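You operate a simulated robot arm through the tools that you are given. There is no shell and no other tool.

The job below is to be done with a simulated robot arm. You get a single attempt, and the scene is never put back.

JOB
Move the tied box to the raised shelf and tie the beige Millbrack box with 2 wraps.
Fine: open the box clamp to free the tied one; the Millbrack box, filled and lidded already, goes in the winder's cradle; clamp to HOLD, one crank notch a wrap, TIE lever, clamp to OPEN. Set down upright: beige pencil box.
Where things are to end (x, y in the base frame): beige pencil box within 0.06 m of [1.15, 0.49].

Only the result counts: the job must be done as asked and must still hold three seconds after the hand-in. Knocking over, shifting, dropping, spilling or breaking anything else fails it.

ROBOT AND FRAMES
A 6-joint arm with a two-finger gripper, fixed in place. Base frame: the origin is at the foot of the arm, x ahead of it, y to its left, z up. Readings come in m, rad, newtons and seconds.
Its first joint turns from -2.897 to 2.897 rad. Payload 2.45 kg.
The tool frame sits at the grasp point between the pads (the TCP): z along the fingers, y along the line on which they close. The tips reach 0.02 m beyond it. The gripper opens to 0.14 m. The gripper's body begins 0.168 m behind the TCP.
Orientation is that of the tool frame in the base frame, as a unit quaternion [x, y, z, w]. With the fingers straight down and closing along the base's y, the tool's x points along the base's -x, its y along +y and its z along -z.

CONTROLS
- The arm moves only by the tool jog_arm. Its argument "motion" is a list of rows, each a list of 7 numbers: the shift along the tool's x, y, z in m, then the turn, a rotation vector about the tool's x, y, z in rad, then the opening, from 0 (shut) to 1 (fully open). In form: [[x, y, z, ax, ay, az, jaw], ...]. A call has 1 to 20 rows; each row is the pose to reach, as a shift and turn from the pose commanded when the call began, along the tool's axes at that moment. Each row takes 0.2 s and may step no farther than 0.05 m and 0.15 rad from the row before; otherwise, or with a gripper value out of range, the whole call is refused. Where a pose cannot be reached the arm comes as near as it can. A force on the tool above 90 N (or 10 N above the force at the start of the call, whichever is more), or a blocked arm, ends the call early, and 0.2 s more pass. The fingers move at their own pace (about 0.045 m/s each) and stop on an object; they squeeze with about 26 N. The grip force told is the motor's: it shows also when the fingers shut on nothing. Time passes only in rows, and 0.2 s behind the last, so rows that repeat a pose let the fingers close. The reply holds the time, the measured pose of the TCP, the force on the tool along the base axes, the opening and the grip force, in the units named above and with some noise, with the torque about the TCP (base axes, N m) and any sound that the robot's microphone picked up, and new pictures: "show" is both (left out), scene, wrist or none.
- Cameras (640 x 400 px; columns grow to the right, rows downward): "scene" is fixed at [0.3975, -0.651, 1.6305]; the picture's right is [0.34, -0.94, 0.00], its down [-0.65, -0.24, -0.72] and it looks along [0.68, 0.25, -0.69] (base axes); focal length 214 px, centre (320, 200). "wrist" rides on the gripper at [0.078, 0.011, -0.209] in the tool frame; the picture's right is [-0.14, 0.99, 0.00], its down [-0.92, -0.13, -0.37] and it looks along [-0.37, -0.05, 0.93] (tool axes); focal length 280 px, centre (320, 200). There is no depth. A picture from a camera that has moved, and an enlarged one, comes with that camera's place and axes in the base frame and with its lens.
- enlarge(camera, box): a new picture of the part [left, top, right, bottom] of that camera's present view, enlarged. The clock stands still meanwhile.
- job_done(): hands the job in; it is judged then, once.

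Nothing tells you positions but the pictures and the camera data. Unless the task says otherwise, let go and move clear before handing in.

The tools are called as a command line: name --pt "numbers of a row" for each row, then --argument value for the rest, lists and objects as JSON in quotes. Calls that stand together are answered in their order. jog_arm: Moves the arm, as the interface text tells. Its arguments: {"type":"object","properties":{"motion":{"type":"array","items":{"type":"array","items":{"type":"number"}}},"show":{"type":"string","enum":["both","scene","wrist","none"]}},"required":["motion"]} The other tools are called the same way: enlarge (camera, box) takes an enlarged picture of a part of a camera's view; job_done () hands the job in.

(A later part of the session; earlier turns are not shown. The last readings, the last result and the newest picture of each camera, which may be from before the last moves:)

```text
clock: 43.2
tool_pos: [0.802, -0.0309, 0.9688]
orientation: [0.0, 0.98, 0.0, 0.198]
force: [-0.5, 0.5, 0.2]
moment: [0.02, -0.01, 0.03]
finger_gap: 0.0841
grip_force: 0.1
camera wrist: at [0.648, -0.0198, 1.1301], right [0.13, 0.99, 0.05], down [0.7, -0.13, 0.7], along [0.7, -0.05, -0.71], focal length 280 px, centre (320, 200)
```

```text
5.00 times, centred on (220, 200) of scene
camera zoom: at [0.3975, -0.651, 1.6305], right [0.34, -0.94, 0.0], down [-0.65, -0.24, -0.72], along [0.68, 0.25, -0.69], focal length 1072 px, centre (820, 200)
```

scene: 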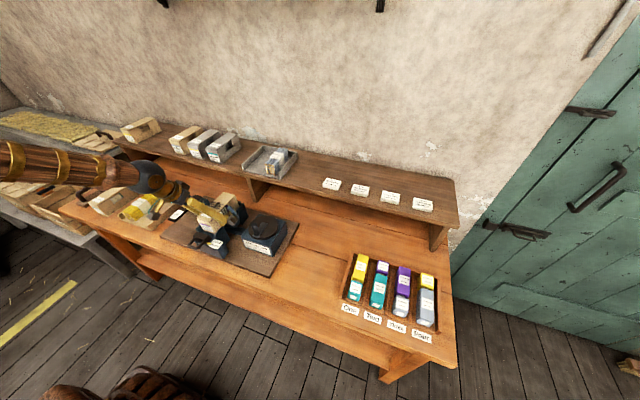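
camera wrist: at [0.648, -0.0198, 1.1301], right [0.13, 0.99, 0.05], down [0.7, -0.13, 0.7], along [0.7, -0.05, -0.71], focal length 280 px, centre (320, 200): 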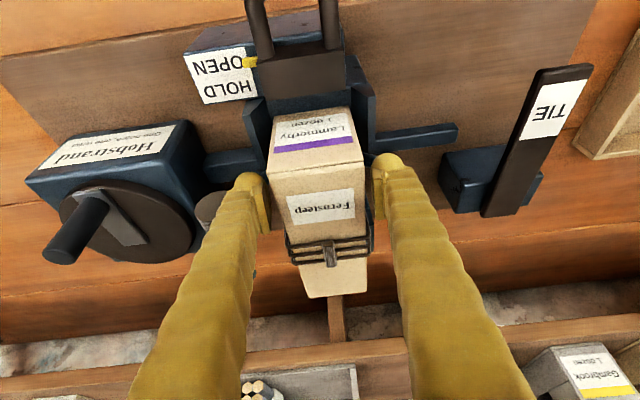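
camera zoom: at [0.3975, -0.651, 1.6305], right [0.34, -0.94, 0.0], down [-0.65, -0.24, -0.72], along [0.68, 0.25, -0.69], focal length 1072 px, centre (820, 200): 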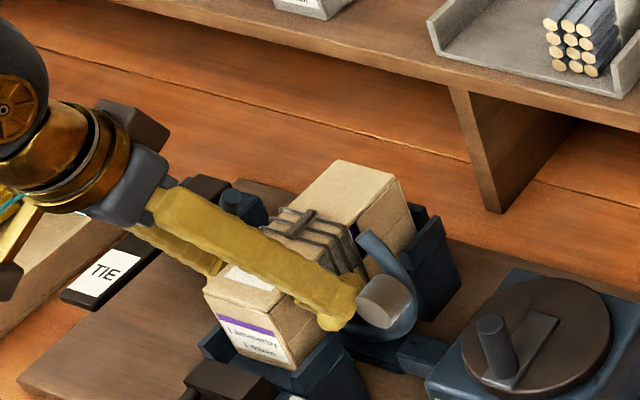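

The fingers are alongside the box with no contact, so I'll close.

jog_arm --pt "0 0.001 0 0 0 0 0.25" --pt "0 0.001 0 0 0 0 0.25" --pt "0 0.001 0 0 0 0 0.25" --pt "0 0.001 0 0 0 0 0.25" --show "wrist"

jog_arm --pt "-0.0039 0 -0.0092 0 0 0 0.25" --pt "-0.0078 0 -0.0184 0 0 0 0.25" --pt "-0.0117 0 -0.0276 0 0 0 0.25" --pt "-0.0117 0 -0.0276 0 0 0 0.25"

enlarge --camera "scene" --box '[170, 160, 270, 240]'

```text
clock: 44.2
tool_pos: [0.8017, -0.0292, 0.9688]
orientation: [0.0, 0.98, 0.0, 0.198]
force: [-1.3, -1.0, 0.1]
moment: [0.01, 0.01, 0.0]
finger_gap: 0.0671
grip_force: 26.0
camera wrist: at [0.6486, -0.0185, 1.1303], right [0.13, 0.99, 0.05], down [0.7, -0.13, 0.7], along [0.7, -0.05, -0.71], focal length 280 px, centre (320, 200)
```

wrist: 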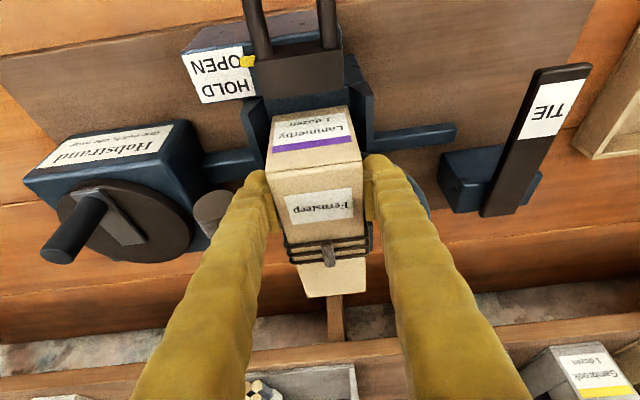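

```text
clock: 45.2
tool_pos: [0.8031, -0.0288, 0.9966]
orientation: [0.0, 0.98, 0.0, 0.199]
force: [0.1, -0.2, -3.6]
moment: [0.0, 0.15, 0.01]
finger_gap: 0.0673
grip_force: 26.2
camera wrist: at [0.6495, -0.0181, 1.1598], right [0.13, 0.99, 0.05], down [0.7, -0.13, 0.7], along [0.7, -0.05, -0.71], focal length 280 px, centre (320, 200)
```

scene: 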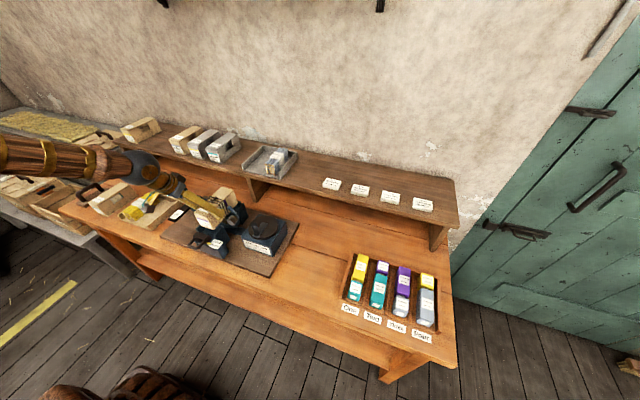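
wrist: 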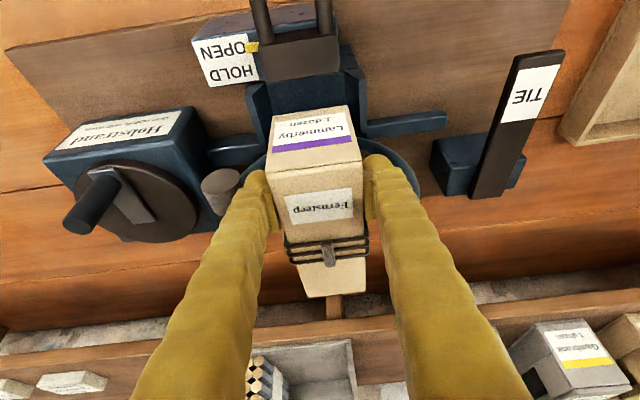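

```text
5.00 times, centred on (220, 200) of scene
camera zoom: at [0.3975, -0.651, 1.6305], right [0.34, -0.94, 0.0], down [-0.65, -0.24, -0.72], along [0.68, 0.25, -0.69], focal length 1072 px, centre (820, 200)
```

zoom: 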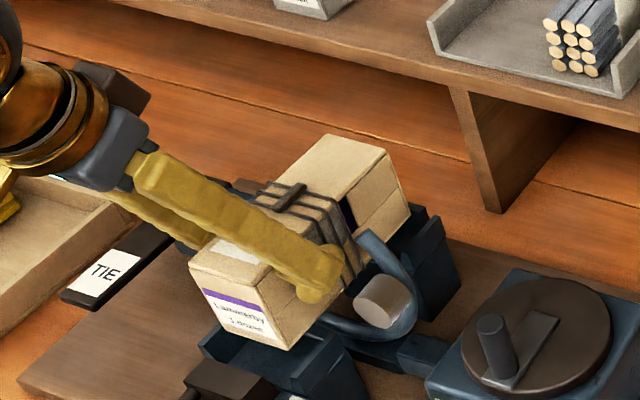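

The box is lifted level with a weight of 3.6 N and the grip is holding. I'll raise it and carry it to above the shelf spot.

jog_arm --pt "-0.0156 0 -0.0368 0 0 0 0.25" --pt "-0.0312 0 -0.0736 0 0 0 0.25" --pt "-0.0468 0 -0.1104 0 0 0 0.25" --pt "-0.0624 0 -0.1472 0 0 0 0.25" --pt "-0.078 0 -0.184 0 0 0 0.25" --pt "-0.0936 0 -0.2208 0 0 0 0.25" --pt "-0.1092 0 -0.2576 0 0 0 0.25" --pt "-0.1092 0 -0.2576 0 0 0 0.25"

jog_arm --pt "-0.0171 0.0331 0.0072 0 0 0 0.25" --pt "-0.0342 0.0662 0.0144 0 0 0 0.25" --pt "-0.0513 0.0993 0.0217 0 0 0 0.25" --pt "-0.0684 0.1324 0.0289 0 0 0 0.25" --pt "-0.0855 0.1655 0.0361 0 0 0 0.25" --pt "-0.1026 0.1986 0.0433 0 0 0 0.25" --pt "-0.1197 0.2317 0.0505 0 0 0 0.25" --pt "-0.1368 0.2648 0.0578 0 0 0 0.25" --pt "-0.1539 0.2979 0.065 0 0 0 0.25" --pt "-0.171 0.331 0.0722 0 0 0 0.25" --pt "-0.1881 0.3641 0.0794 0 0 0 0.25" --pt "-0.2052 0.3972 0.0866 0 0 0 0.25" --pt "-0.2223 0.4303 0.0939 0 0 0 0.25" --pt "-0.2394 0.4634 0.1011 0 0 0 0.25" --pt "-0.2565 0.4965 0.1083 0 0 0 0.25" --pt "-0.2736 0.5296 0.1155 0 0 0 0.25" --pt "-0.2736 0.5296 0.1155 0 0 0 0.25"

enlarge --camera "scene" --box '[50, 50, 250, 190]'

```text
clock: 47.0
tool_pos: [0.8014, -0.0278, 1.2776]
orientation: [0.0, 0.98, 0.0, 0.199]
force: [0.6, -0.4, -3.1]
moment: [-0.04, 0.17, -0.02]
finger_gap: 0.0669
grip_force: 25.8
camera wrist: at [0.6493, -0.0185, 1.4393], right [0.13, 0.99, 0.05], down [0.7, -0.13, 0.7], along [0.7, -0.05, -0.71], focal length 280 px, centre (320, 200)
```

scene: 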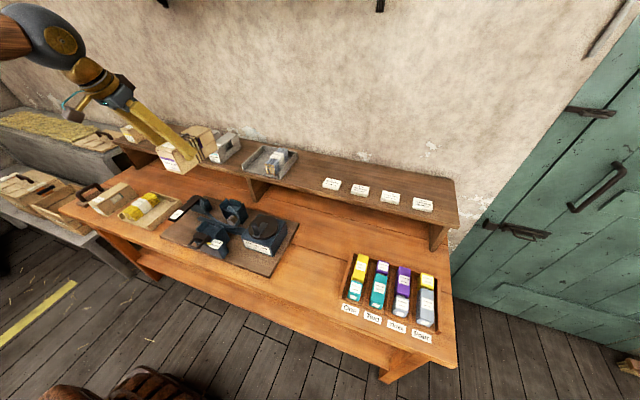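
wrist: 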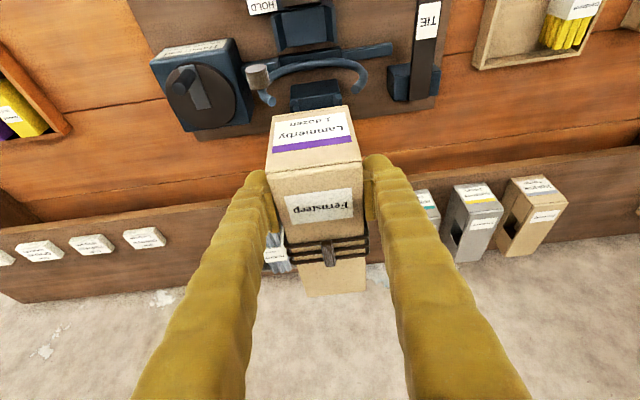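

```text
clock: 50.6
tool_pos: [1.1007, 0.5013, 1.2769]
orientation: [0.0, 0.98, 0.0, 0.199]
force: [-0.2, 0.5, -5.0]
moment: [-0.04, 0.16, -0.04]
finger_gap: 0.0671
grip_force: 25.7
camera wrist: at [0.9473, 0.5119, 1.4385], right [0.13, 0.99, 0.05], down [0.71, -0.13, 0.7], along [0.7, -0.05, -0.71], focal length 280 px, centre (320, 200)
```

scene: 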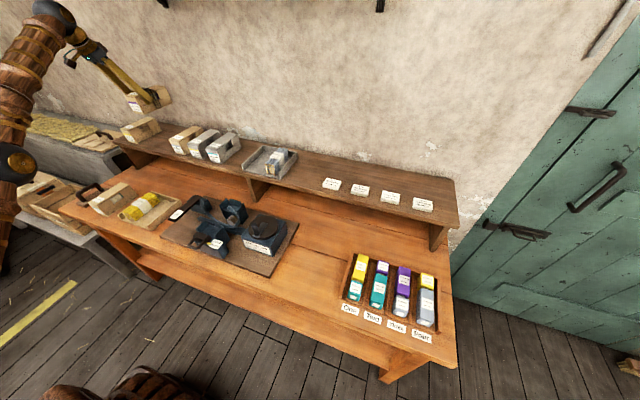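
wrist: 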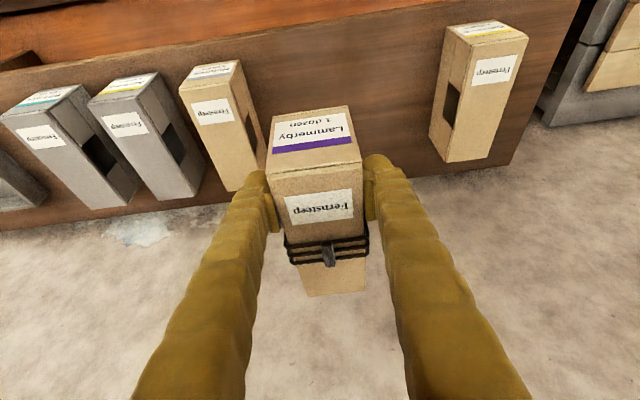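

```text
2.86 times, centred on (150, 120) of scene
camera zoom: at [0.3975, -0.651, 1.6305], right [0.34, -0.94, 0.0], down [-0.65, -0.24, -0.72], along [0.68, 0.25, -0.69], focal length 613 px, centre (806, 429)
```

zoom: 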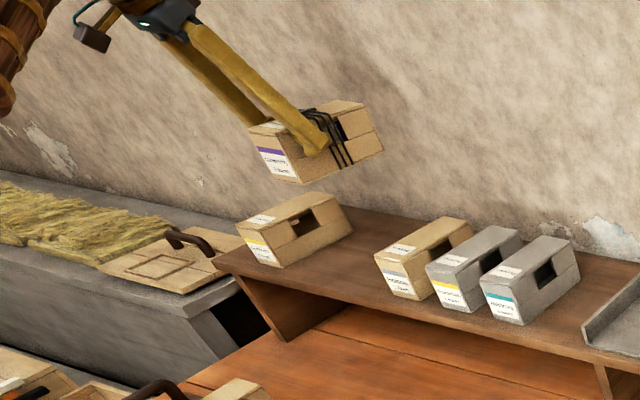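

The box is above the free spot. I'll lower it to just above the shelf.

jog_arm --pt "0.0138 0 0.0326 0 0 0 0.25" --pt "0.0276 0 0.0652 0 0 0 0.25" --pt "0.0413 0 0.0978 0 0 0 0.25" --pt "0.0551 0 0.1304 0 0 0 0.25" --pt "0.066 0 0.156 0 0 0 0.25" --pt "0.066 0 0.156 0 0 0 0.25"

enlarge --camera "scene" --box '[90, 80, 230, 180]'

enlarge --camera "wrist" --box '[120, 40, 500, 280]'

```text
clock: 52.0
tool_pos: [1.0993, 0.5026, 1.1095]
orientation: [0.0, 0.98, 0.0, 0.198]
force: [-0.4, 0.6, -3.9]
moment: [-0.01, 0.12, 0.05]
finger_gap: 0.0671
grip_force: 26.0
camera wrist: at [0.9461, 0.5129, 1.2713], right [0.13, 0.99, 0.05], down [0.7, -0.13, 0.7], along [0.7, -0.05, -0.71], focal length 280 px, centre (320, 200)
```

scene: 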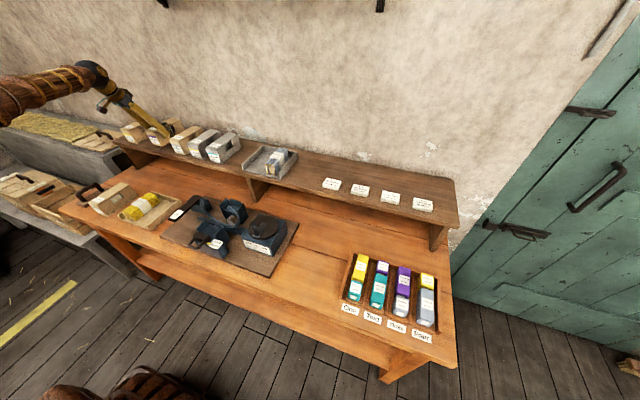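
wrist: 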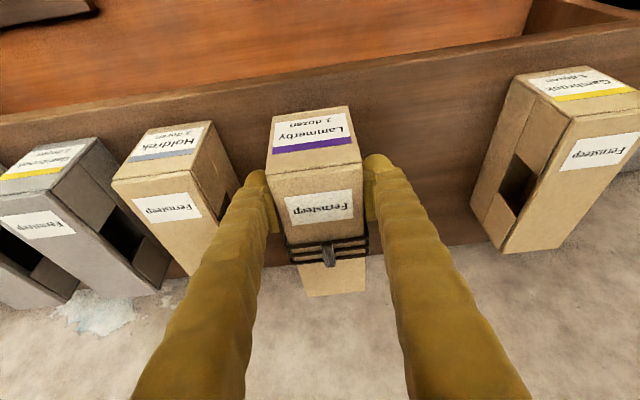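

```text
4.00 times, centred on (160, 130) of scene
camera zoom: at [0.3975, -0.651, 1.6305], right [0.34, -0.94, 0.0], down [-0.65, -0.24, -0.72], along [0.68, 0.25, -0.69], focal length 858 px, centre (960, 480)
```

zoom: 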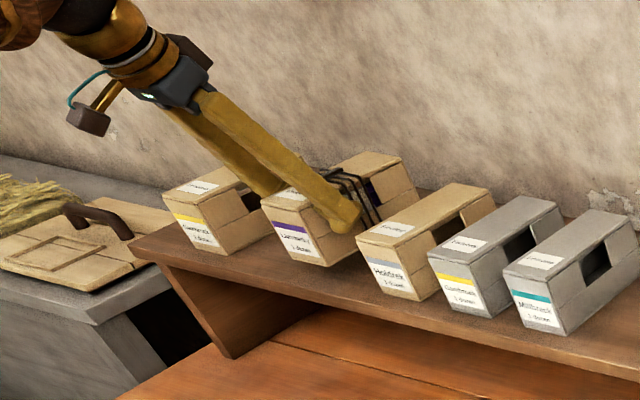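

```text
1.67 times, centred on (310, 160) of wrist
camera zoom: at [0.9461, 0.5129, 1.2713], right [0.13, 0.99, 0.05], down [0.7, -0.13, 0.7], along [0.7, -0.05, -0.71], focal length 467 px, centre (337, 267)
```

zoom: 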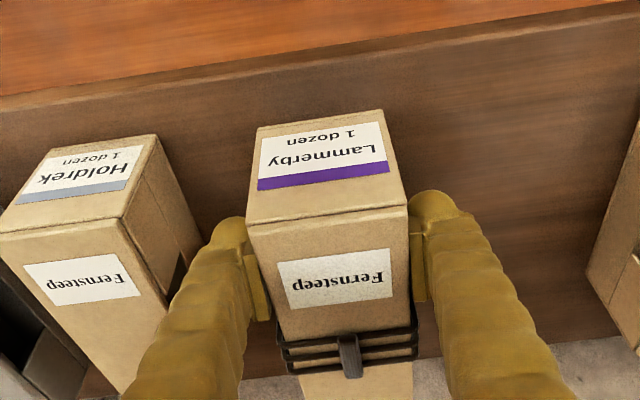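

Clearances on both sides look good. I'll lower it gently in small steps, watching the force.

jog_arm --pt "0.0019 0 0.0046 0 0 0 0.25" --pt "0.0039 0 0.0092 0 0 0 0.25" --pt "0.0058 0 0.0138 0 0 0 0.25" --pt "0.0078 0 0.0184 0 0 0 0.25" --pt "0.0097 0 0.023 0 0 0 0.25" --pt "0.0097 0 0.023 0 0 0 0.25" --show "none"

```text
clock: 53.4
tool_pos: [1.1006, 0.5006, 1.0816]
orientation: [0.001, 0.98, -0.001, 0.199]
force: [0.3, 0.5, -3.6]
moment: [0.01, 0.11, 0.03]
finger_gap: 0.0673
grip_force: 25.9
```

No contact yet, so I'll continue in 2 mm steps.

jog_arm --pt "0.0008 0 0.0018 0 0 0 0.25" --pt "0.0016 0 0.0037 0 0 0 0.25" --pt "0.0016 0 0.0037 0 0 0 0.25" --show "none"

jog_arm --pt "0.0008 0 0.0018 0 0 0 0.25" --pt "0.0016 0 0.0037 0 0 0 0.25" --pt "0.0016 0 0.0037 0 0 0 0.25" --show "scene"

enlarge --camera "scene" --box '[110, 90, 210, 170]'

```text
clock: 54.2
tool_pos: [1.1004, 0.5013, 1.0786]
orientation: [0.001, 0.98, -0.001, 0.199]
force: [-2.5, -1.6, 6.6]
moment: [-0.01, -0.82, -0.15]
finger_gap: 0.0673
grip_force: 26.1
```

```text
clock: 55.0
tool_pos: [1.1006, 0.5017, 1.0762]
orientation: [0.0, 0.98, 0.0, 0.2]
force: [2.5, -1.9, 27.8]
moment: [0.0, 0.58, 0.07]
finger_gap: 0.0676
grip_force: 26.3
```

scene: 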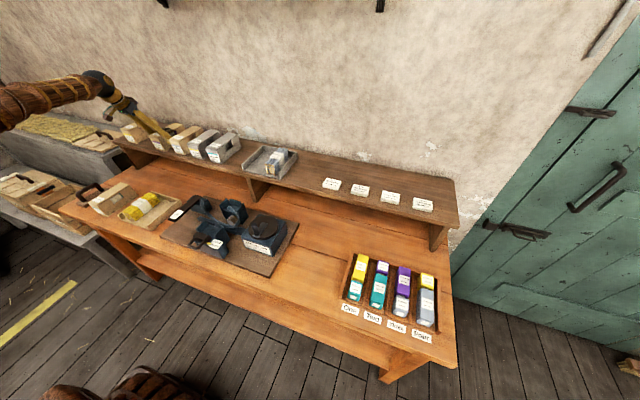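

```text
5.00 times, centred on (160, 130) of scene
camera zoom: at [0.3975, -0.651, 1.6305], right [0.34, -0.94, 0.0], down [-0.65, -0.24, -0.72], along [0.68, 0.25, -0.69], focal length 1072 px, centre (1120, 550)
```

zoom: 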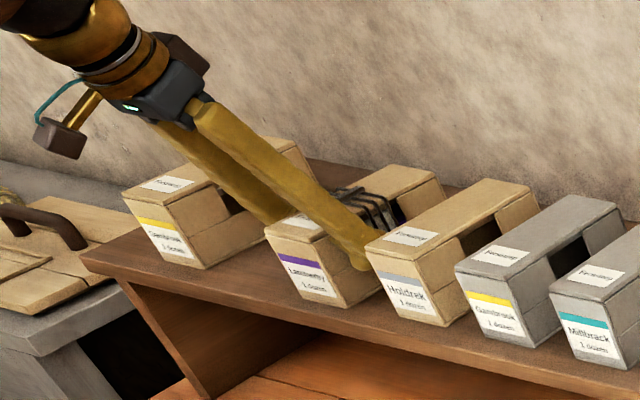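

The box is down on the shelf with firm contact. I'll open just enough and lift straight clear.

jog_arm --pt "-0.0006 0 -0.0014 0 0 0 0.6" --pt "-0.0006 0 -0.0014 0 0 0 0.6" --pt "-0.0006 0 -0.0014 0 0 0 0.6" --show "none"

jog_arm --pt "-0.0078 0 -0.0184 0 0 0 0.6" --pt "-0.0195 0 -0.046 0 0 0 0.6" --pt "-0.035 0 -0.083 0 0 0 0.6" --pt "-0.0525 0 -0.1244 0 0 0 0.6" --pt "-0.07 0 -0.1658 0 0 0 0.6" --pt "-0.07 0 -0.1658 0 0 0 0.6"

enlarge --camera "scene" --box '[110, 90, 210, 170]'

enlarge --camera "wrist" --box '[120, 20, 500, 260]'

```text
clock: 55.8
tool_pos: [1.1027, 0.5011, 1.0766]
orientation: [0.001, 0.98, 0.0, 0.198]
force: [0.1, -0.4, -0.8]
moment: [0.01, 0.01, 0.0]
finger_gap: 0.084
grip_force: 0.1
```

```text
clock: 57.2
tool_pos: [1.1017, 0.5019, 1.2585]
orientation: [-0.001, 0.98, 0.0, 0.198]
force: [0.9, -0.8, 0.3]
moment: [0.0, 0.02, -0.02]
finger_gap: 0.0841
grip_force: 0.1
camera wrist: at [0.9482, 0.5124, 1.4212], right [0.13, 0.99, 0.05], down [0.7, -0.13, 0.7], along [0.7, -0.05, -0.71], focal length 280 px, centre (320, 200)
```

scene: 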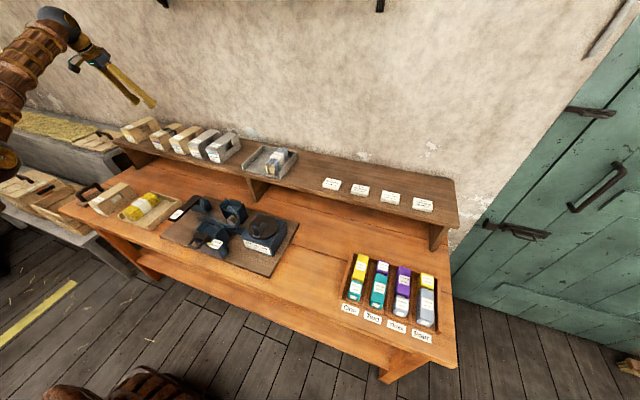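
wrist: 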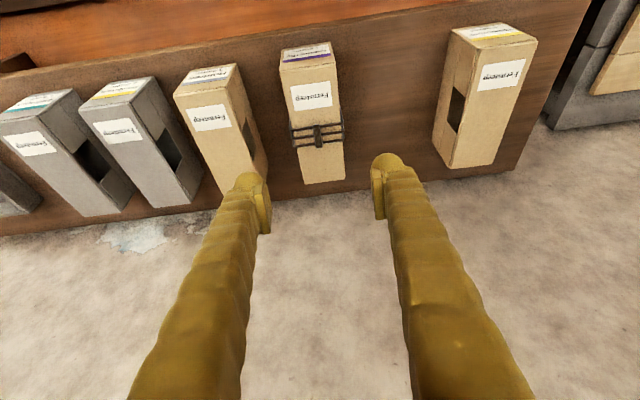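

```text
5.00 times, centred on (160, 130) of scene
camera zoom: at [0.3975, -0.651, 1.6305], right [0.34, -0.94, 0.0], down [-0.65, -0.24, -0.72], along [0.68, 0.25, -0.69], focal length 1072 px, centre (1120, 550)
```

zoom: 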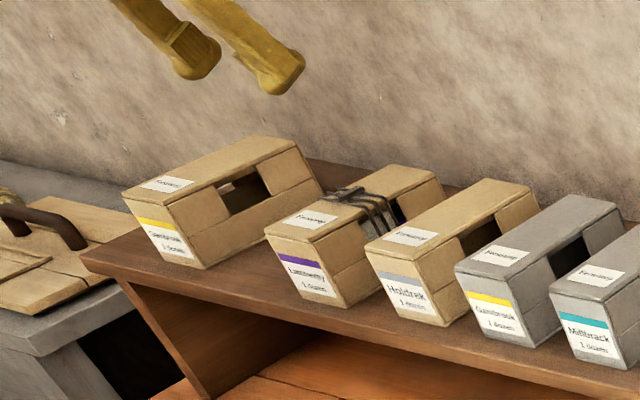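

```text
1.67 times, centred on (310, 140) of wrist
camera zoom: at [0.9482, 0.5124, 1.4212], right [0.13, 0.99, 0.05], down [0.7, -0.13, 0.7], along [0.7, -0.05, -0.71], focal length 467 px, centre (337, 300)
```

zoom: 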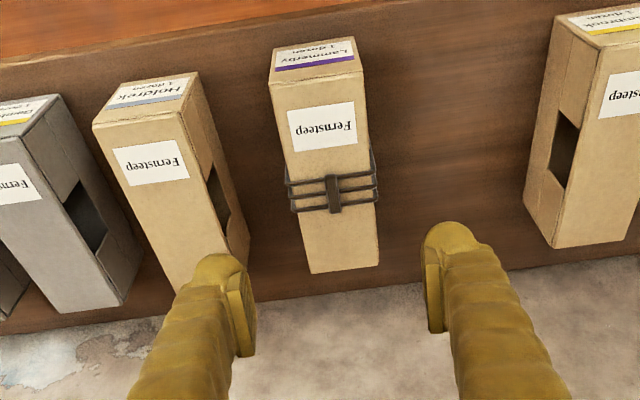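

The tied box is upright on the shelf with its centre at about (1.143, 0.50), and its neighbours haven't been touched. Next I'll go above the Millbrack box.

jog_arm --pt "0.0353 0.0143 -0.0149 0 0 0 0.6" --pt "0.0706 0.0287 -0.0298 0 0 0 0.6" --pt "0.1059 0.043 -0.0447 0 0 0 0.6" --pt "0.1412 0.0573 -0.0596 0 0 0 0.6" --pt "0.1765 0.0717 -0.0746 0 0 0 0.6" --pt "0.2118 0.086 -0.0895 0 0 0 0.6" --pt "0.2471 0.1003 -0.1044 0 0 0 0.6" --pt "0.2824 0.1147 -0.1193 0 0 0 0.6" --pt "0.3177 0.129 -0.1342 0 0 0 0.6" --pt "0.3345 0.129 -0.0945 0 0 0 0.6" --pt "0.3512 0.129 -0.0548 0 0 0 0.6" --pt "0.368 0.129 -0.0152 0 0 0 0.6" --pt "0.3848 0.129 0.0245 0 0 0 0.6" --pt "0.4015 0.129 0.0642 0 0 0 0.6" --pt "0.4015 0.129 0.0642 0 0 0 0.6"

enlarge --camera "wrist" --box '[220, 40, 440, 240]'

enlarge --camera "scene" --box '[60, 140, 180, 240]'

```text
clock: 60.4
tool_pos: [0.7545, 0.6285, 1.0397]
orientation: [0.0, 0.98, 0.0, 0.199]
force: [-0.8, -0.6, -0.2]
moment: [-0.02, -0.04, -0.02]
finger_gap: 0.084
grip_force: 0.1
camera wrist: at [0.6018, 0.6387, 1.202], right [0.13, 0.99, 0.05], down [0.7, -0.13, 0.7], along [0.7, -0.05, -0.71], focal length 280 px, centre (320, 200)
```

scene: 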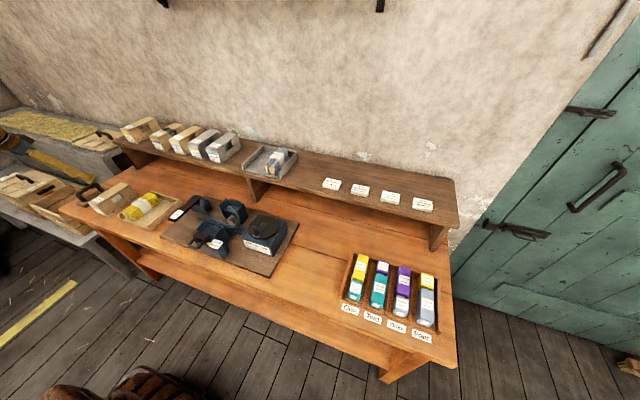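
wrist: 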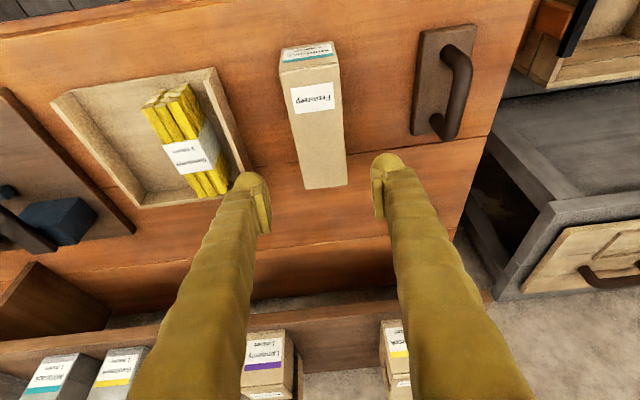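

```text
2.00 times, centred on (330, 140) of wrist
camera zoom: at [0.6018, 0.6387, 1.202], right [0.13, 0.99, 0.05], down [0.7, -0.13, 0.7], along [0.7, -0.05, -0.71], focal length 561 px, centre (300, 320)
```

zoom: 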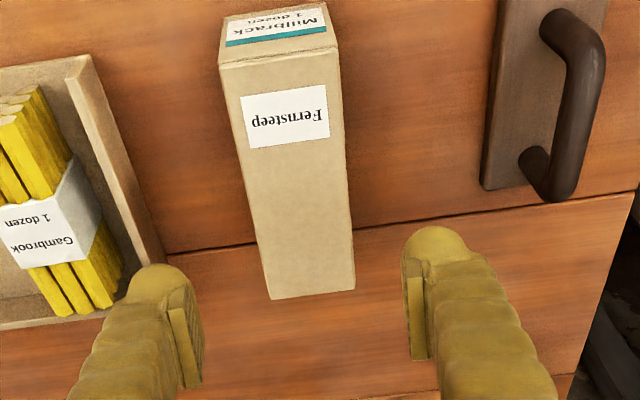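

```text
4.00 times, centred on (120, 190) of scene
camera zoom: at [0.3975, -0.651, 1.6305], right [0.34, -0.94, 0.0], down [-0.65, -0.24, -0.72], along [0.68, 0.25, -0.69], focal length 858 px, centre (1120, 240)
```

zoom: 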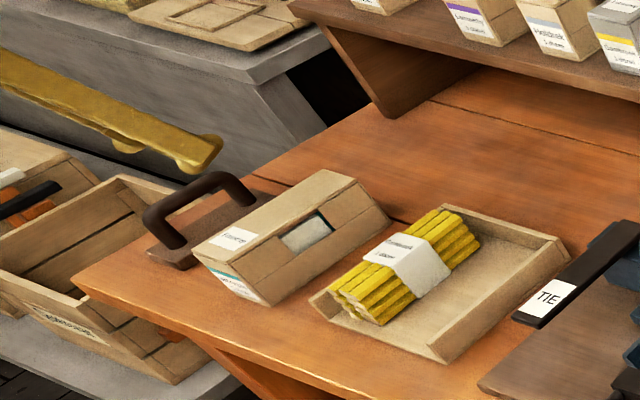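

The Millbrack box is centred at (0.79, 0.63) and aligned with x. I'll descend around its front half.

jog_arm --pt "0.0168 0.0015 0.0377 0 0 0 0.6" --pt "0.0335 0.0015 0.0754 0 0 0 0.6" --pt "0.0502 0.0015 0.1131 0 0 0 0.6" --pt "0.067 0.0015 0.1508 0 0 0 0.6" --pt "0.067 0.0015 0.1508 0 0 0 0.6"

enlarge --camera "wrist" --box '[220, 40, 440, 240]'

enlarge --camera "scene" --box '[60, 140, 180, 240]'

```text
clock: 61.6
tool_pos: [0.7515, 0.631, 0.8763]
orientation: [0.0, 0.98, 0.001, 0.198]
force: [-0.6, 0.2, -0.2]
moment: [-0.01, 0.0, 0.0]
finger_gap: 0.0839
grip_force: 0.0
camera wrist: at [0.598, 0.6412, 1.0383], right [0.13, 0.99, 0.05], down [0.7, -0.13, 0.7], along [0.7, -0.05, -0.71], focal length 280 px, centre (320, 200)
```

scene: 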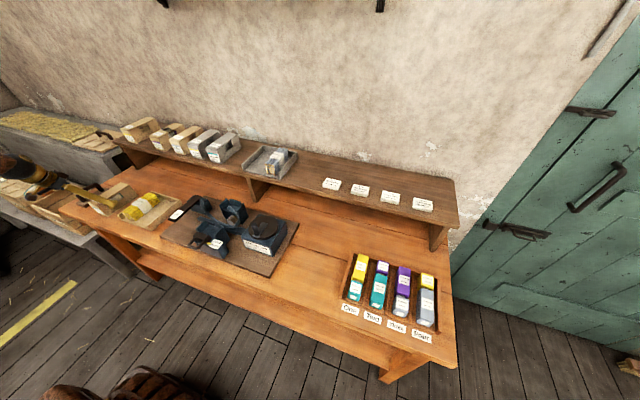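
wrist: 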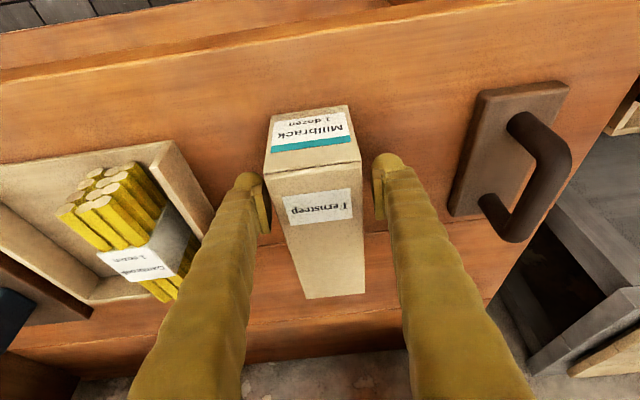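

```text
2.00 times, centred on (330, 140) of wrist
camera zoom: at [0.598, 0.6412, 1.0383], right [0.13, 0.99, 0.05], down [0.7, -0.13, 0.7], along [0.7, -0.05, -0.71], focal length 561 px, centre (300, 320)
```

zoom: 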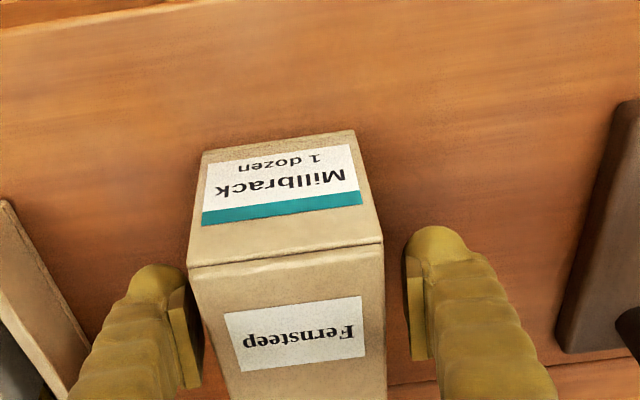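

```text
4.00 times, centred on (120, 190) of scene
camera zoom: at [0.3975, -0.651, 1.6305], right [0.34, -0.94, 0.0], down [-0.65, -0.24, -0.72], along [0.68, 0.25, -0.69], focal length 858 px, centre (1120, 240)
```

zoom: 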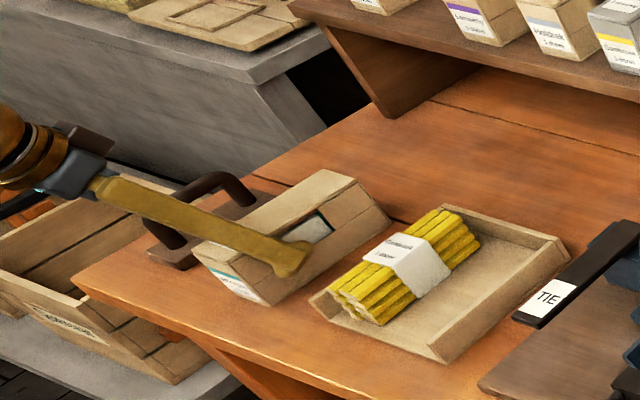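

The alignment matches the earlier grasp, so I'll close and lift slightly.

jog_arm --pt "0 -0.002 0 0 0 0 0.25" --pt "0 -0.002 0 0 0 0 0.25" --pt "0 -0.002 0 0 0 0 0.25" --pt "0 -0.002 0 0 0 0 0.25" --show "none"

jog_arm --pt "-0.0039 0 -0.0092 0 0 0 0.25" --pt "-0.0117 0 -0.0276 0 0 0 0.25" --pt "-0.0273 0 -0.0644 0 0 0 0.25" --pt "-0.0429 0 -0.1012 0 0 0 0.25" --pt "-0.0585 0 -0.138 0 0 0 0.25" --pt "-0.0741 0 -0.1748 0 0 0 0.25" --pt "-0.0897 0 -0.2116 0 0 0 0.25" --pt "-0.1053 0 -0.2484 0 0 0 0.25" --pt "-0.1053 0 -0.2484 0 0 0 0.25"

```text
clock: 62.6
tool_pos: [0.751, 0.6295, 0.8762]
orientation: [0.0, 0.98, 0.0, 0.198]
force: [-0.7, 1.3, 0.6]
moment: [0.0, -0.02, 0.04]
finger_gap: 0.067
grip_force: 26.1
```

```text
clock: 64.6
tool_pos: [0.7514, 0.6309, 1.1481]
orientation: [0.0, 0.98, 0.0, 0.199]
force: [1.0, 0.0, -3.3]
moment: [0.02, 0.16, -0.01]
finger_gap: 0.0672
grip_force: 26.0
camera wrist: at [0.598, 0.6399, 1.3089], right [0.13, 0.99, 0.05], down [0.7, -0.13, 0.7], along [0.7, -0.05, -0.71], focal length 280 px, centre (320, 200)
```

scene: 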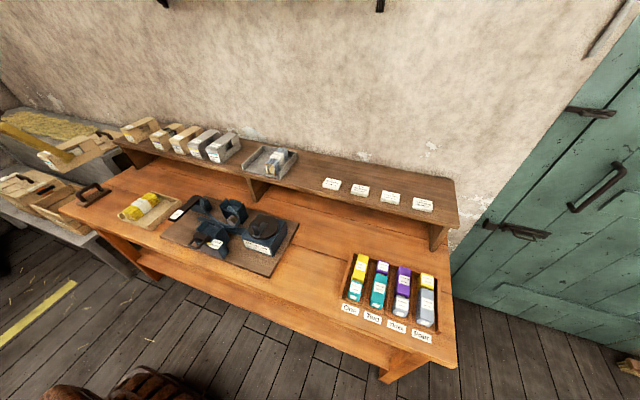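
wrist: 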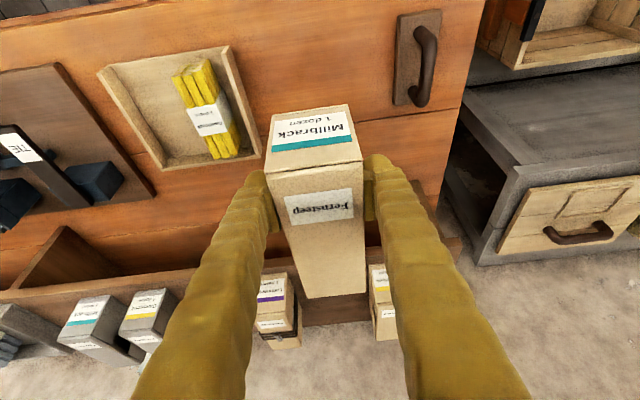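

The Millbrack box is lifted level. I'll look at the empty cradle while carrying the box across.

jog_arm --pt "-0.0029 -0.0412 0.0012 0 0 0 0.25" --pt "-0.0058 -0.0825 0.0025 0 0 0 0.25" --pt "-0.0087 -0.1237 0.0037 0 0 0 0.25" --pt "-0.0116 -0.165 0.0049 0 0 0 0.25" --pt "-0.0145 -0.2062 0.0061 0 0 0 0.25" --pt "-0.0174 -0.2475 0.0074 0 0 0 0.25" --pt "-0.0203 -0.2887 0.0086 0 0 0 0.25" --pt "-0.0233 -0.33 0.0098 0 0 0 0.25" --pt "-0.0262 -0.3712 0.011 0 0 0 0.25" --pt "-0.0291 -0.4125 0.0123 0 0 0 0.25" --pt "-0.032 -0.4537 0.0135 0 0 0 0.25" --pt "-0.0349 -0.495 0.0147 0 0 0 0.25" --pt "-0.0378 -0.5362 0.0159 0 0 0 0.25" --pt "-0.0407 -0.5775 0.0172 0 0 0 0.25" --pt "-0.0436 -0.6187 0.0184 0 0 0 0.25" --pt "-0.0465 -0.659 0.0196 0 0 0 0.25" --pt "-0.0465 -0.659 0.0196 0 0 0 0.25"

enlarge --camera "scene" --box '[180, 180, 270, 250]'

enlarge --camera "wrist" --box '[200, 20, 440, 220]'

```text
clock: 68.2
tool_pos: [0.8031, -0.0307, 1.1476]
orientation: [-0.001, 0.98, 0.0, 0.198]
force: [-0.3, 0.8, -3.2]
moment: [-0.03, 0.13, 0.01]
finger_gap: 0.0674
grip_force: 26.5
camera wrist: at [0.6508, -0.0201, 1.3091], right [0.13, 0.99, 0.05], down [0.7, -0.13, 0.7], along [0.7, -0.05, -0.71], focal length 280 px, centre (320, 200)
```

scene: 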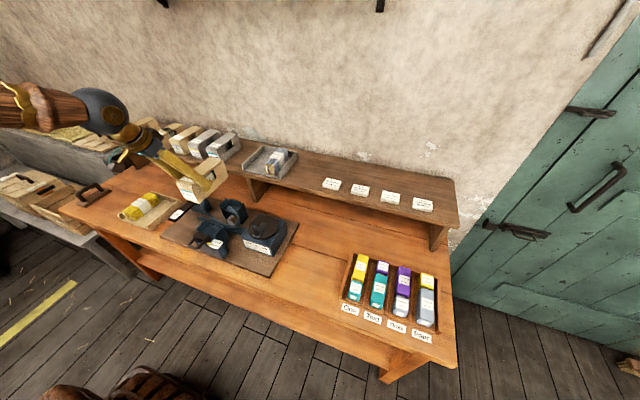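
wrist: 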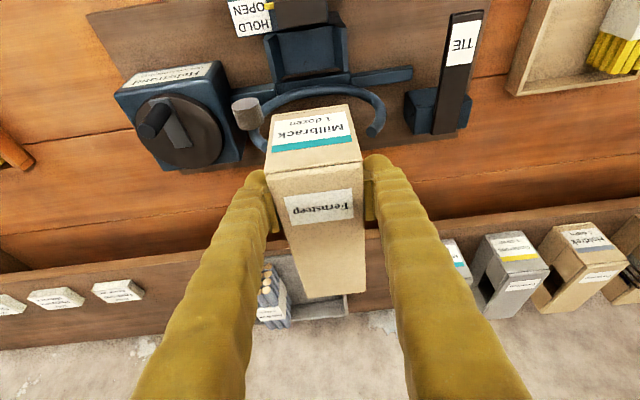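

```text
5.71 times, centred on (225, 215) of scene
camera zoom: at [0.3975, -0.651, 1.6305], right [0.34, -0.94, 0.0], down [-0.65, -0.24, -0.72], along [0.68, 0.25, -0.69], focal length 1226 px, centre (863, 114)
```

zoom: 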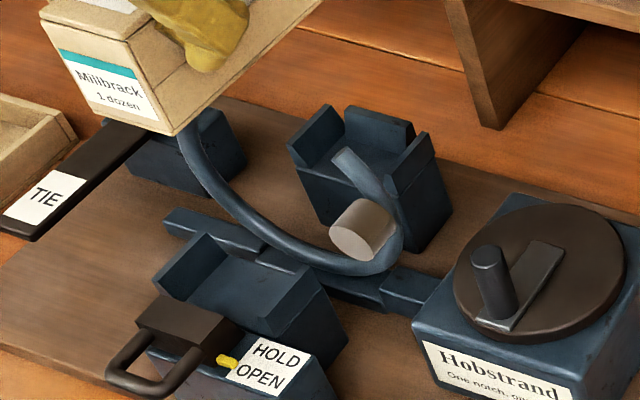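

```text
2.00 times, centred on (320, 120) of wrist
camera zoom: at [0.6508, -0.0201, 1.3091], right [0.13, 0.99, 0.05], down [0.7, -0.13, 0.7], along [0.7, -0.05, -0.71], focal length 561 px, centre (320, 360)
```

zoom: 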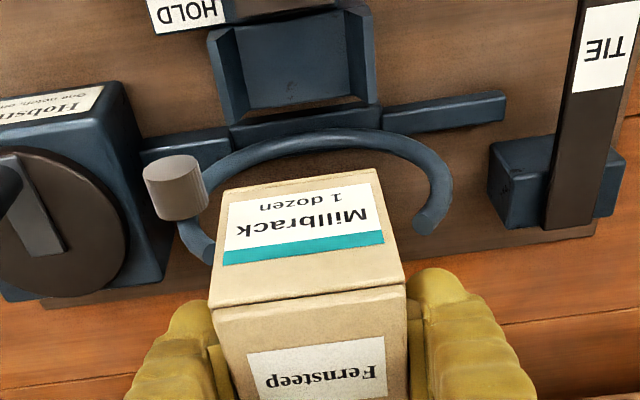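

The cradle's flared walls are centred on about y -0.030, with a back stop behind. I'll lower the box to just above them and check alignment.

jog_arm --pt "0.0148 0.001 0.0331 0 0 0 0.25" --pt "0.0296 0.001 0.0662 0 0 0 0.25" --pt "0.0444 0.001 0.0993 0 0 0 0.25" --pt "0.0592 0.001 0.1323 0 0 0 0.25" --pt "0.0592 0.001 0.1323 0 0 0 0.25"

enlarge --camera "scene" --box '[180, 180, 270, 250]'

enlarge --camera "wrist" --box '[200, 20, 440, 220]'

```text
clock: 69.4
tool_pos: [0.8011, -0.028, 1.0035]
orientation: [0.0, 0.98, 0.0, 0.198]
force: [0.1, 0.3, -4.4]
moment: [-0.01, 0.14, -0.02]
finger_gap: 0.0669
grip_force: 25.8
camera wrist: at [0.6478, -0.0179, 1.1652], right [0.13, 0.99, 0.05], down [0.7, -0.13, 0.7], along [0.7, -0.05, -0.71], focal length 280 px, centre (320, 200)
```

scene: 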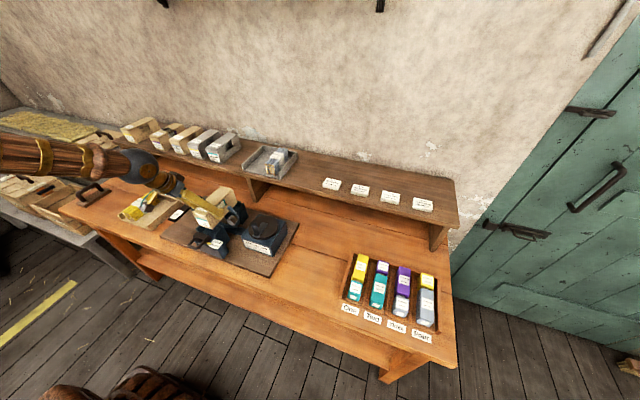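
wrist: 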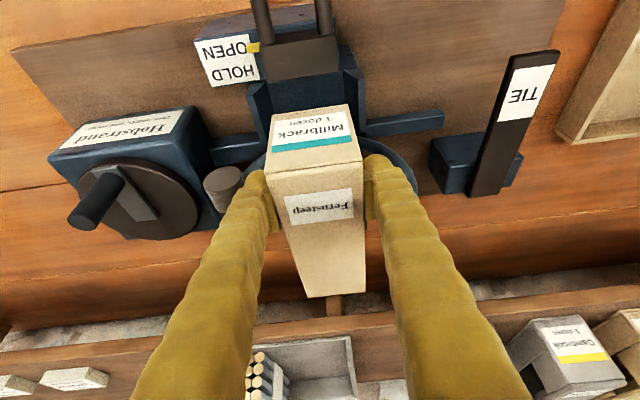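

```text
5.71 times, centred on (225, 215) of scene
camera zoom: at [0.3975, -0.651, 1.6305], right [0.34, -0.94, 0.0], down [-0.65, -0.24, -0.72], along [0.68, 0.25, -0.69], focal length 1226 px, centre (863, 114)
```

zoom: 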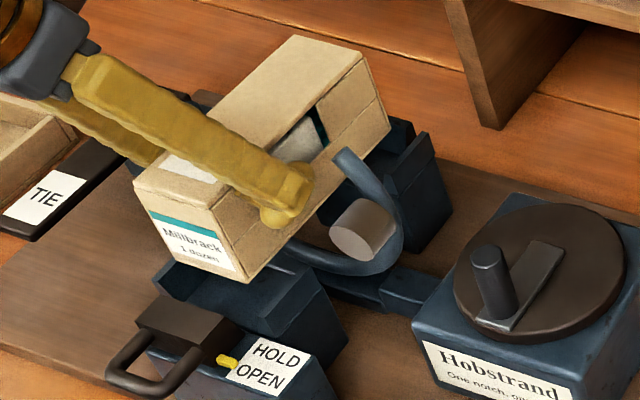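

```text
2.00 times, centred on (320, 120) of wrist
camera zoom: at [0.6478, -0.0179, 1.1652], right [0.13, 0.99, 0.05], down [0.7, -0.13, 0.7], along [0.7, -0.05, -0.71], focal length 561 px, centre (320, 360)
```

zoom: 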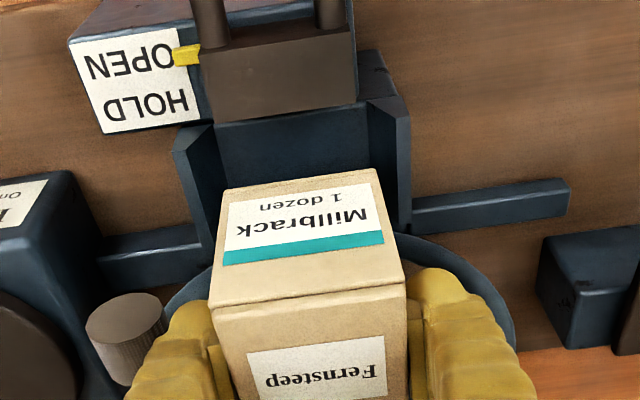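

The box lines up between the walls. I'll lower it slowly.

jog_arm --pt "0.0019 0 0.0046 0 0 0 0.25" --pt "0.0039 0 0.0092 0 0 0 0.25" --pt "0.0058 0 0.0138 0 0 0 0.25" --pt "0.0078 0 0.0184 0 0 0 0.25" --pt "0.0097 0 0.023 0 0 0 0.25" --pt "0.0097 0 0.023 0 0 0 0.25" --show "none"

jog_arm --pt "0.0008 0 0.0018 0 0 0 0.25" --pt "0.0016 0 0.0037 0 0 0 0.25" --pt "0.0016 0 0.0037 0 0 0 0.25" --show "none"

jog_arm --pt "0.0008 0 0.0018 0 0 0 0.25" --pt "0.0016 0 0.0037 0 0 0 0.25" --pt "0.0016 0 0.0037 0 0 0 0.25"

enlarge --camera "scene" --box '[180, 180, 270, 250]'

```text
clock: 70.8
tool_pos: [0.8009, -0.0266, 0.976]
orientation: [0.0, 0.98, 0.0, 0.199]
force: [-0.1, 0.1, -3.9]
moment: [0.0, 0.15, 0.0]
finger_gap: 0.0673
grip_force: 25.9
```

```text
clock: 71.6
tool_pos: [0.8012, -0.0281, 0.9728]
orientation: [0.0, 0.98, 0.0, 0.199]
force: [0.0, 0.1, -3.0]
moment: [0.01, 0.13, 0.0]
finger_gap: 0.0671
grip_force: 25.8
```

```text
clock: 72.4
tool_pos: [0.8001, -0.0281, 0.9676]
orientation: [0.0, 0.98, 0.0, 0.199]
force: [0.2, -0.3, -3.6]
moment: [0.01, 0.14, 0.01]
finger_gap: 0.067
grip_force: 26.4
camera wrist: at [0.6476, -0.0177, 1.1307], right [0.13, 0.99, 0.05], down [0.7, -0.13, 0.7], along [0.7, -0.05, -0.71], focal length 280 px, centre (320, 200)
```

scene: 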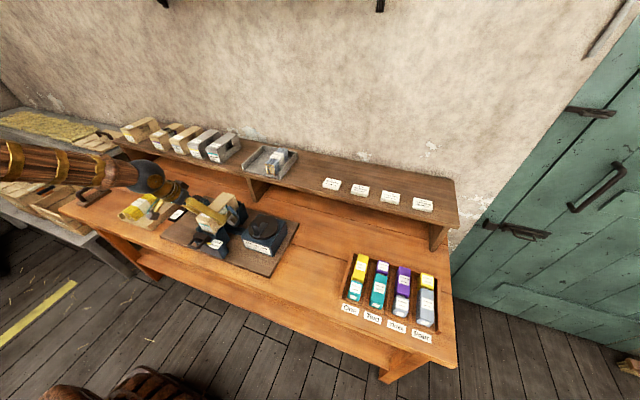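
wrist: 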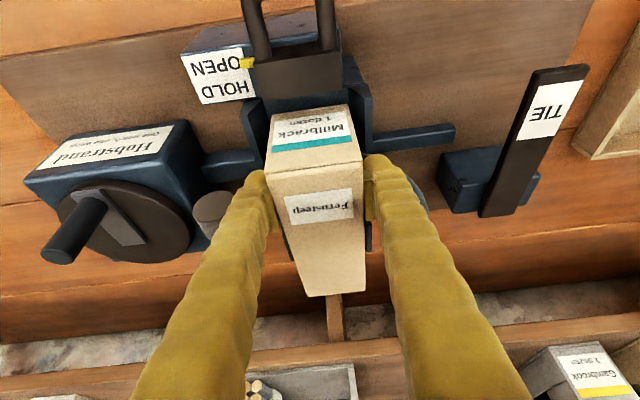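

```text
5.71 times, centred on (225, 215) of scene
camera zoom: at [0.3975, -0.651, 1.6305], right [0.34, -0.94, 0.0], down [-0.65, -0.24, -0.72], along [0.68, 0.25, -0.69], focal length 1226 px, centre (863, 114)
```

zoom: 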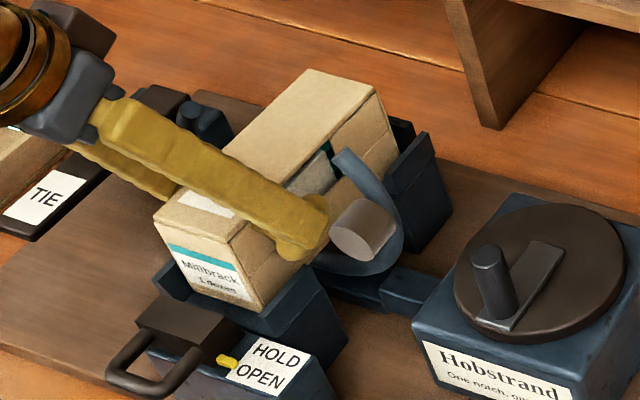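

No seat contact yet, so I'll continue down in small steps.

jog_arm --pt "0.0008 0 0.0018 0 0 0 0.25" --pt "0.0008 0 0.0018 0 0 0 0.25" --show "none"

jog_arm --pt "0.0008 0 0.0018 0 0 0 0.25" --pt "0.0008 0 0.0018 0 0 0 0.25" --show "none"

```text
clock: 73.0
tool_pos: [0.8014, -0.0267, 0.9666]
orientation: [0.001, 0.98, -0.001, 0.199]
force: [-2.6, -0.6, 5.3]
moment: [-0.02, -0.85, -0.05]
finger_gap: 0.0671
grip_force: 26.3
```

```text
clock: 73.6
tool_pos: [0.8011, -0.0282, 0.9656]
orientation: [-0.001, 0.98, 0.001, 0.2]
force: [-4.6, 2.4, 27.4]
moment: [-0.01, 0.43, -0.04]
finger_gap: 0.0674
grip_force: 26.1
```

Contact made and the box is seated. I'll release and lift clear.

jog_arm --pt "-0.0006 0 -0.0014 0 0 0 0.6" --pt "-0.0006 0 -0.0014 0 0 0 0.6" --pt "-0.0006 0 -0.0014 0 0 0 0.6" --show "none"

jog_arm --pt "-0.0078 0 -0.0184 0 0 0 0.6" --pt "-0.0195 0 -0.046 0 0 0 0.6" --pt "-0.035 0 -0.083 0 0 0 0.6" --pt "-0.0525 0 -0.1244 0 0 0 0.6" --pt "-0.0525 0 -0.1244 0 0 0 0.6"

enlarge --camera "scene" --box '[180, 180, 270, 250]'

enlarge --camera "wrist" --box '[200, 20, 440, 220]'

```text
clock: 74.4
tool_pos: [0.8004, -0.028, 0.9659]
orientation: [0.001, 0.98, 0.0, 0.198]
force: [0.2, -0.3, 0.3]
moment: [0.03, -0.03, 0.04]
finger_gap: 0.0841
grip_force: 0.1
```

```text
clock: 75.6
tool_pos: [0.8002, -0.0285, 1.1009]
orientation: [0.0, 0.98, 0.001, 0.199]
force: [0.0, -0.1, -0.3]
moment: [-0.01, -0.03, 0.0]
finger_gap: 0.0839
grip_force: 0.1
camera wrist: at [0.6473, -0.0181, 1.2622], right [0.13, 0.99, 0.05], down [0.7, -0.13, 0.7], along [0.7, -0.05, -0.71], focal length 280 px, centre (320, 200)
```

scene: 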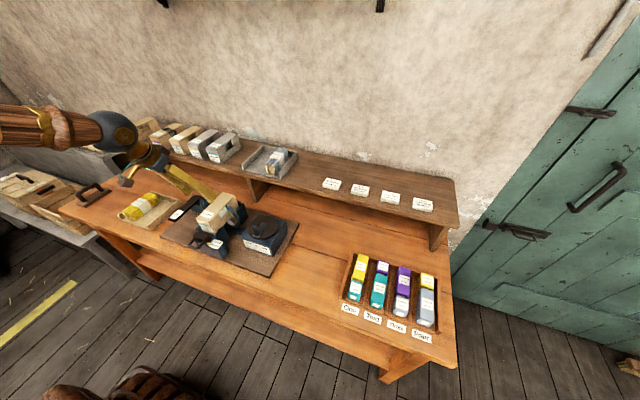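
wrist: 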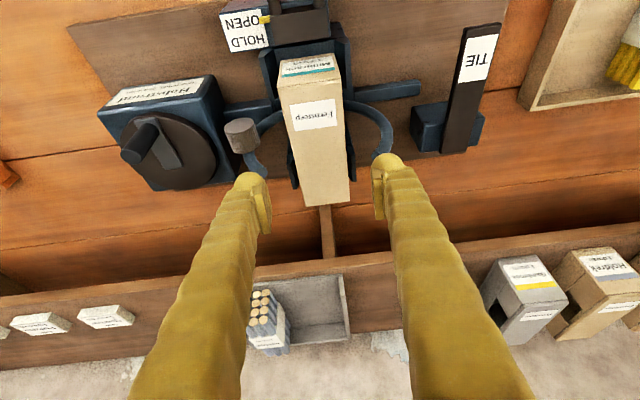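

```text
5.71 times, centred on (225, 215) of scene
camera zoom: at [0.3975, -0.651, 1.6305], right [0.34, -0.94, 0.0], down [-0.65, -0.24, -0.72], along [0.68, 0.25, -0.69], focal length 1226 px, centre (863, 114)
```

zoom: 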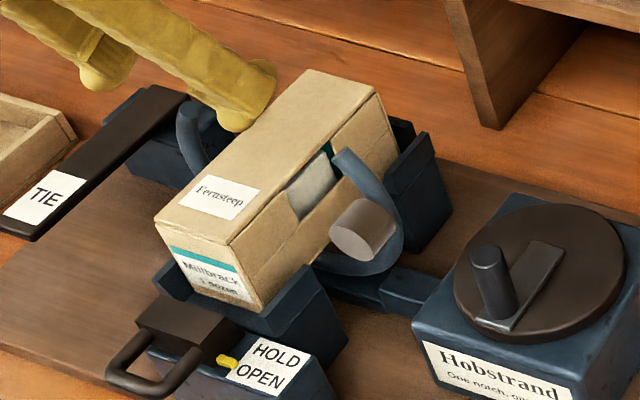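

```text
2.00 times, centred on (320, 120) of wrist
camera zoom: at [0.6473, -0.0181, 1.2622], right [0.13, 0.99, 0.05], down [0.7, -0.13, 0.7], along [0.7, -0.05, -0.71], focal length 561 px, centre (320, 360)
```

zoom: 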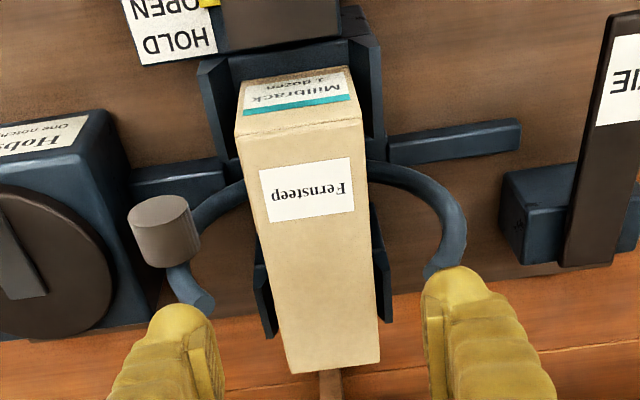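

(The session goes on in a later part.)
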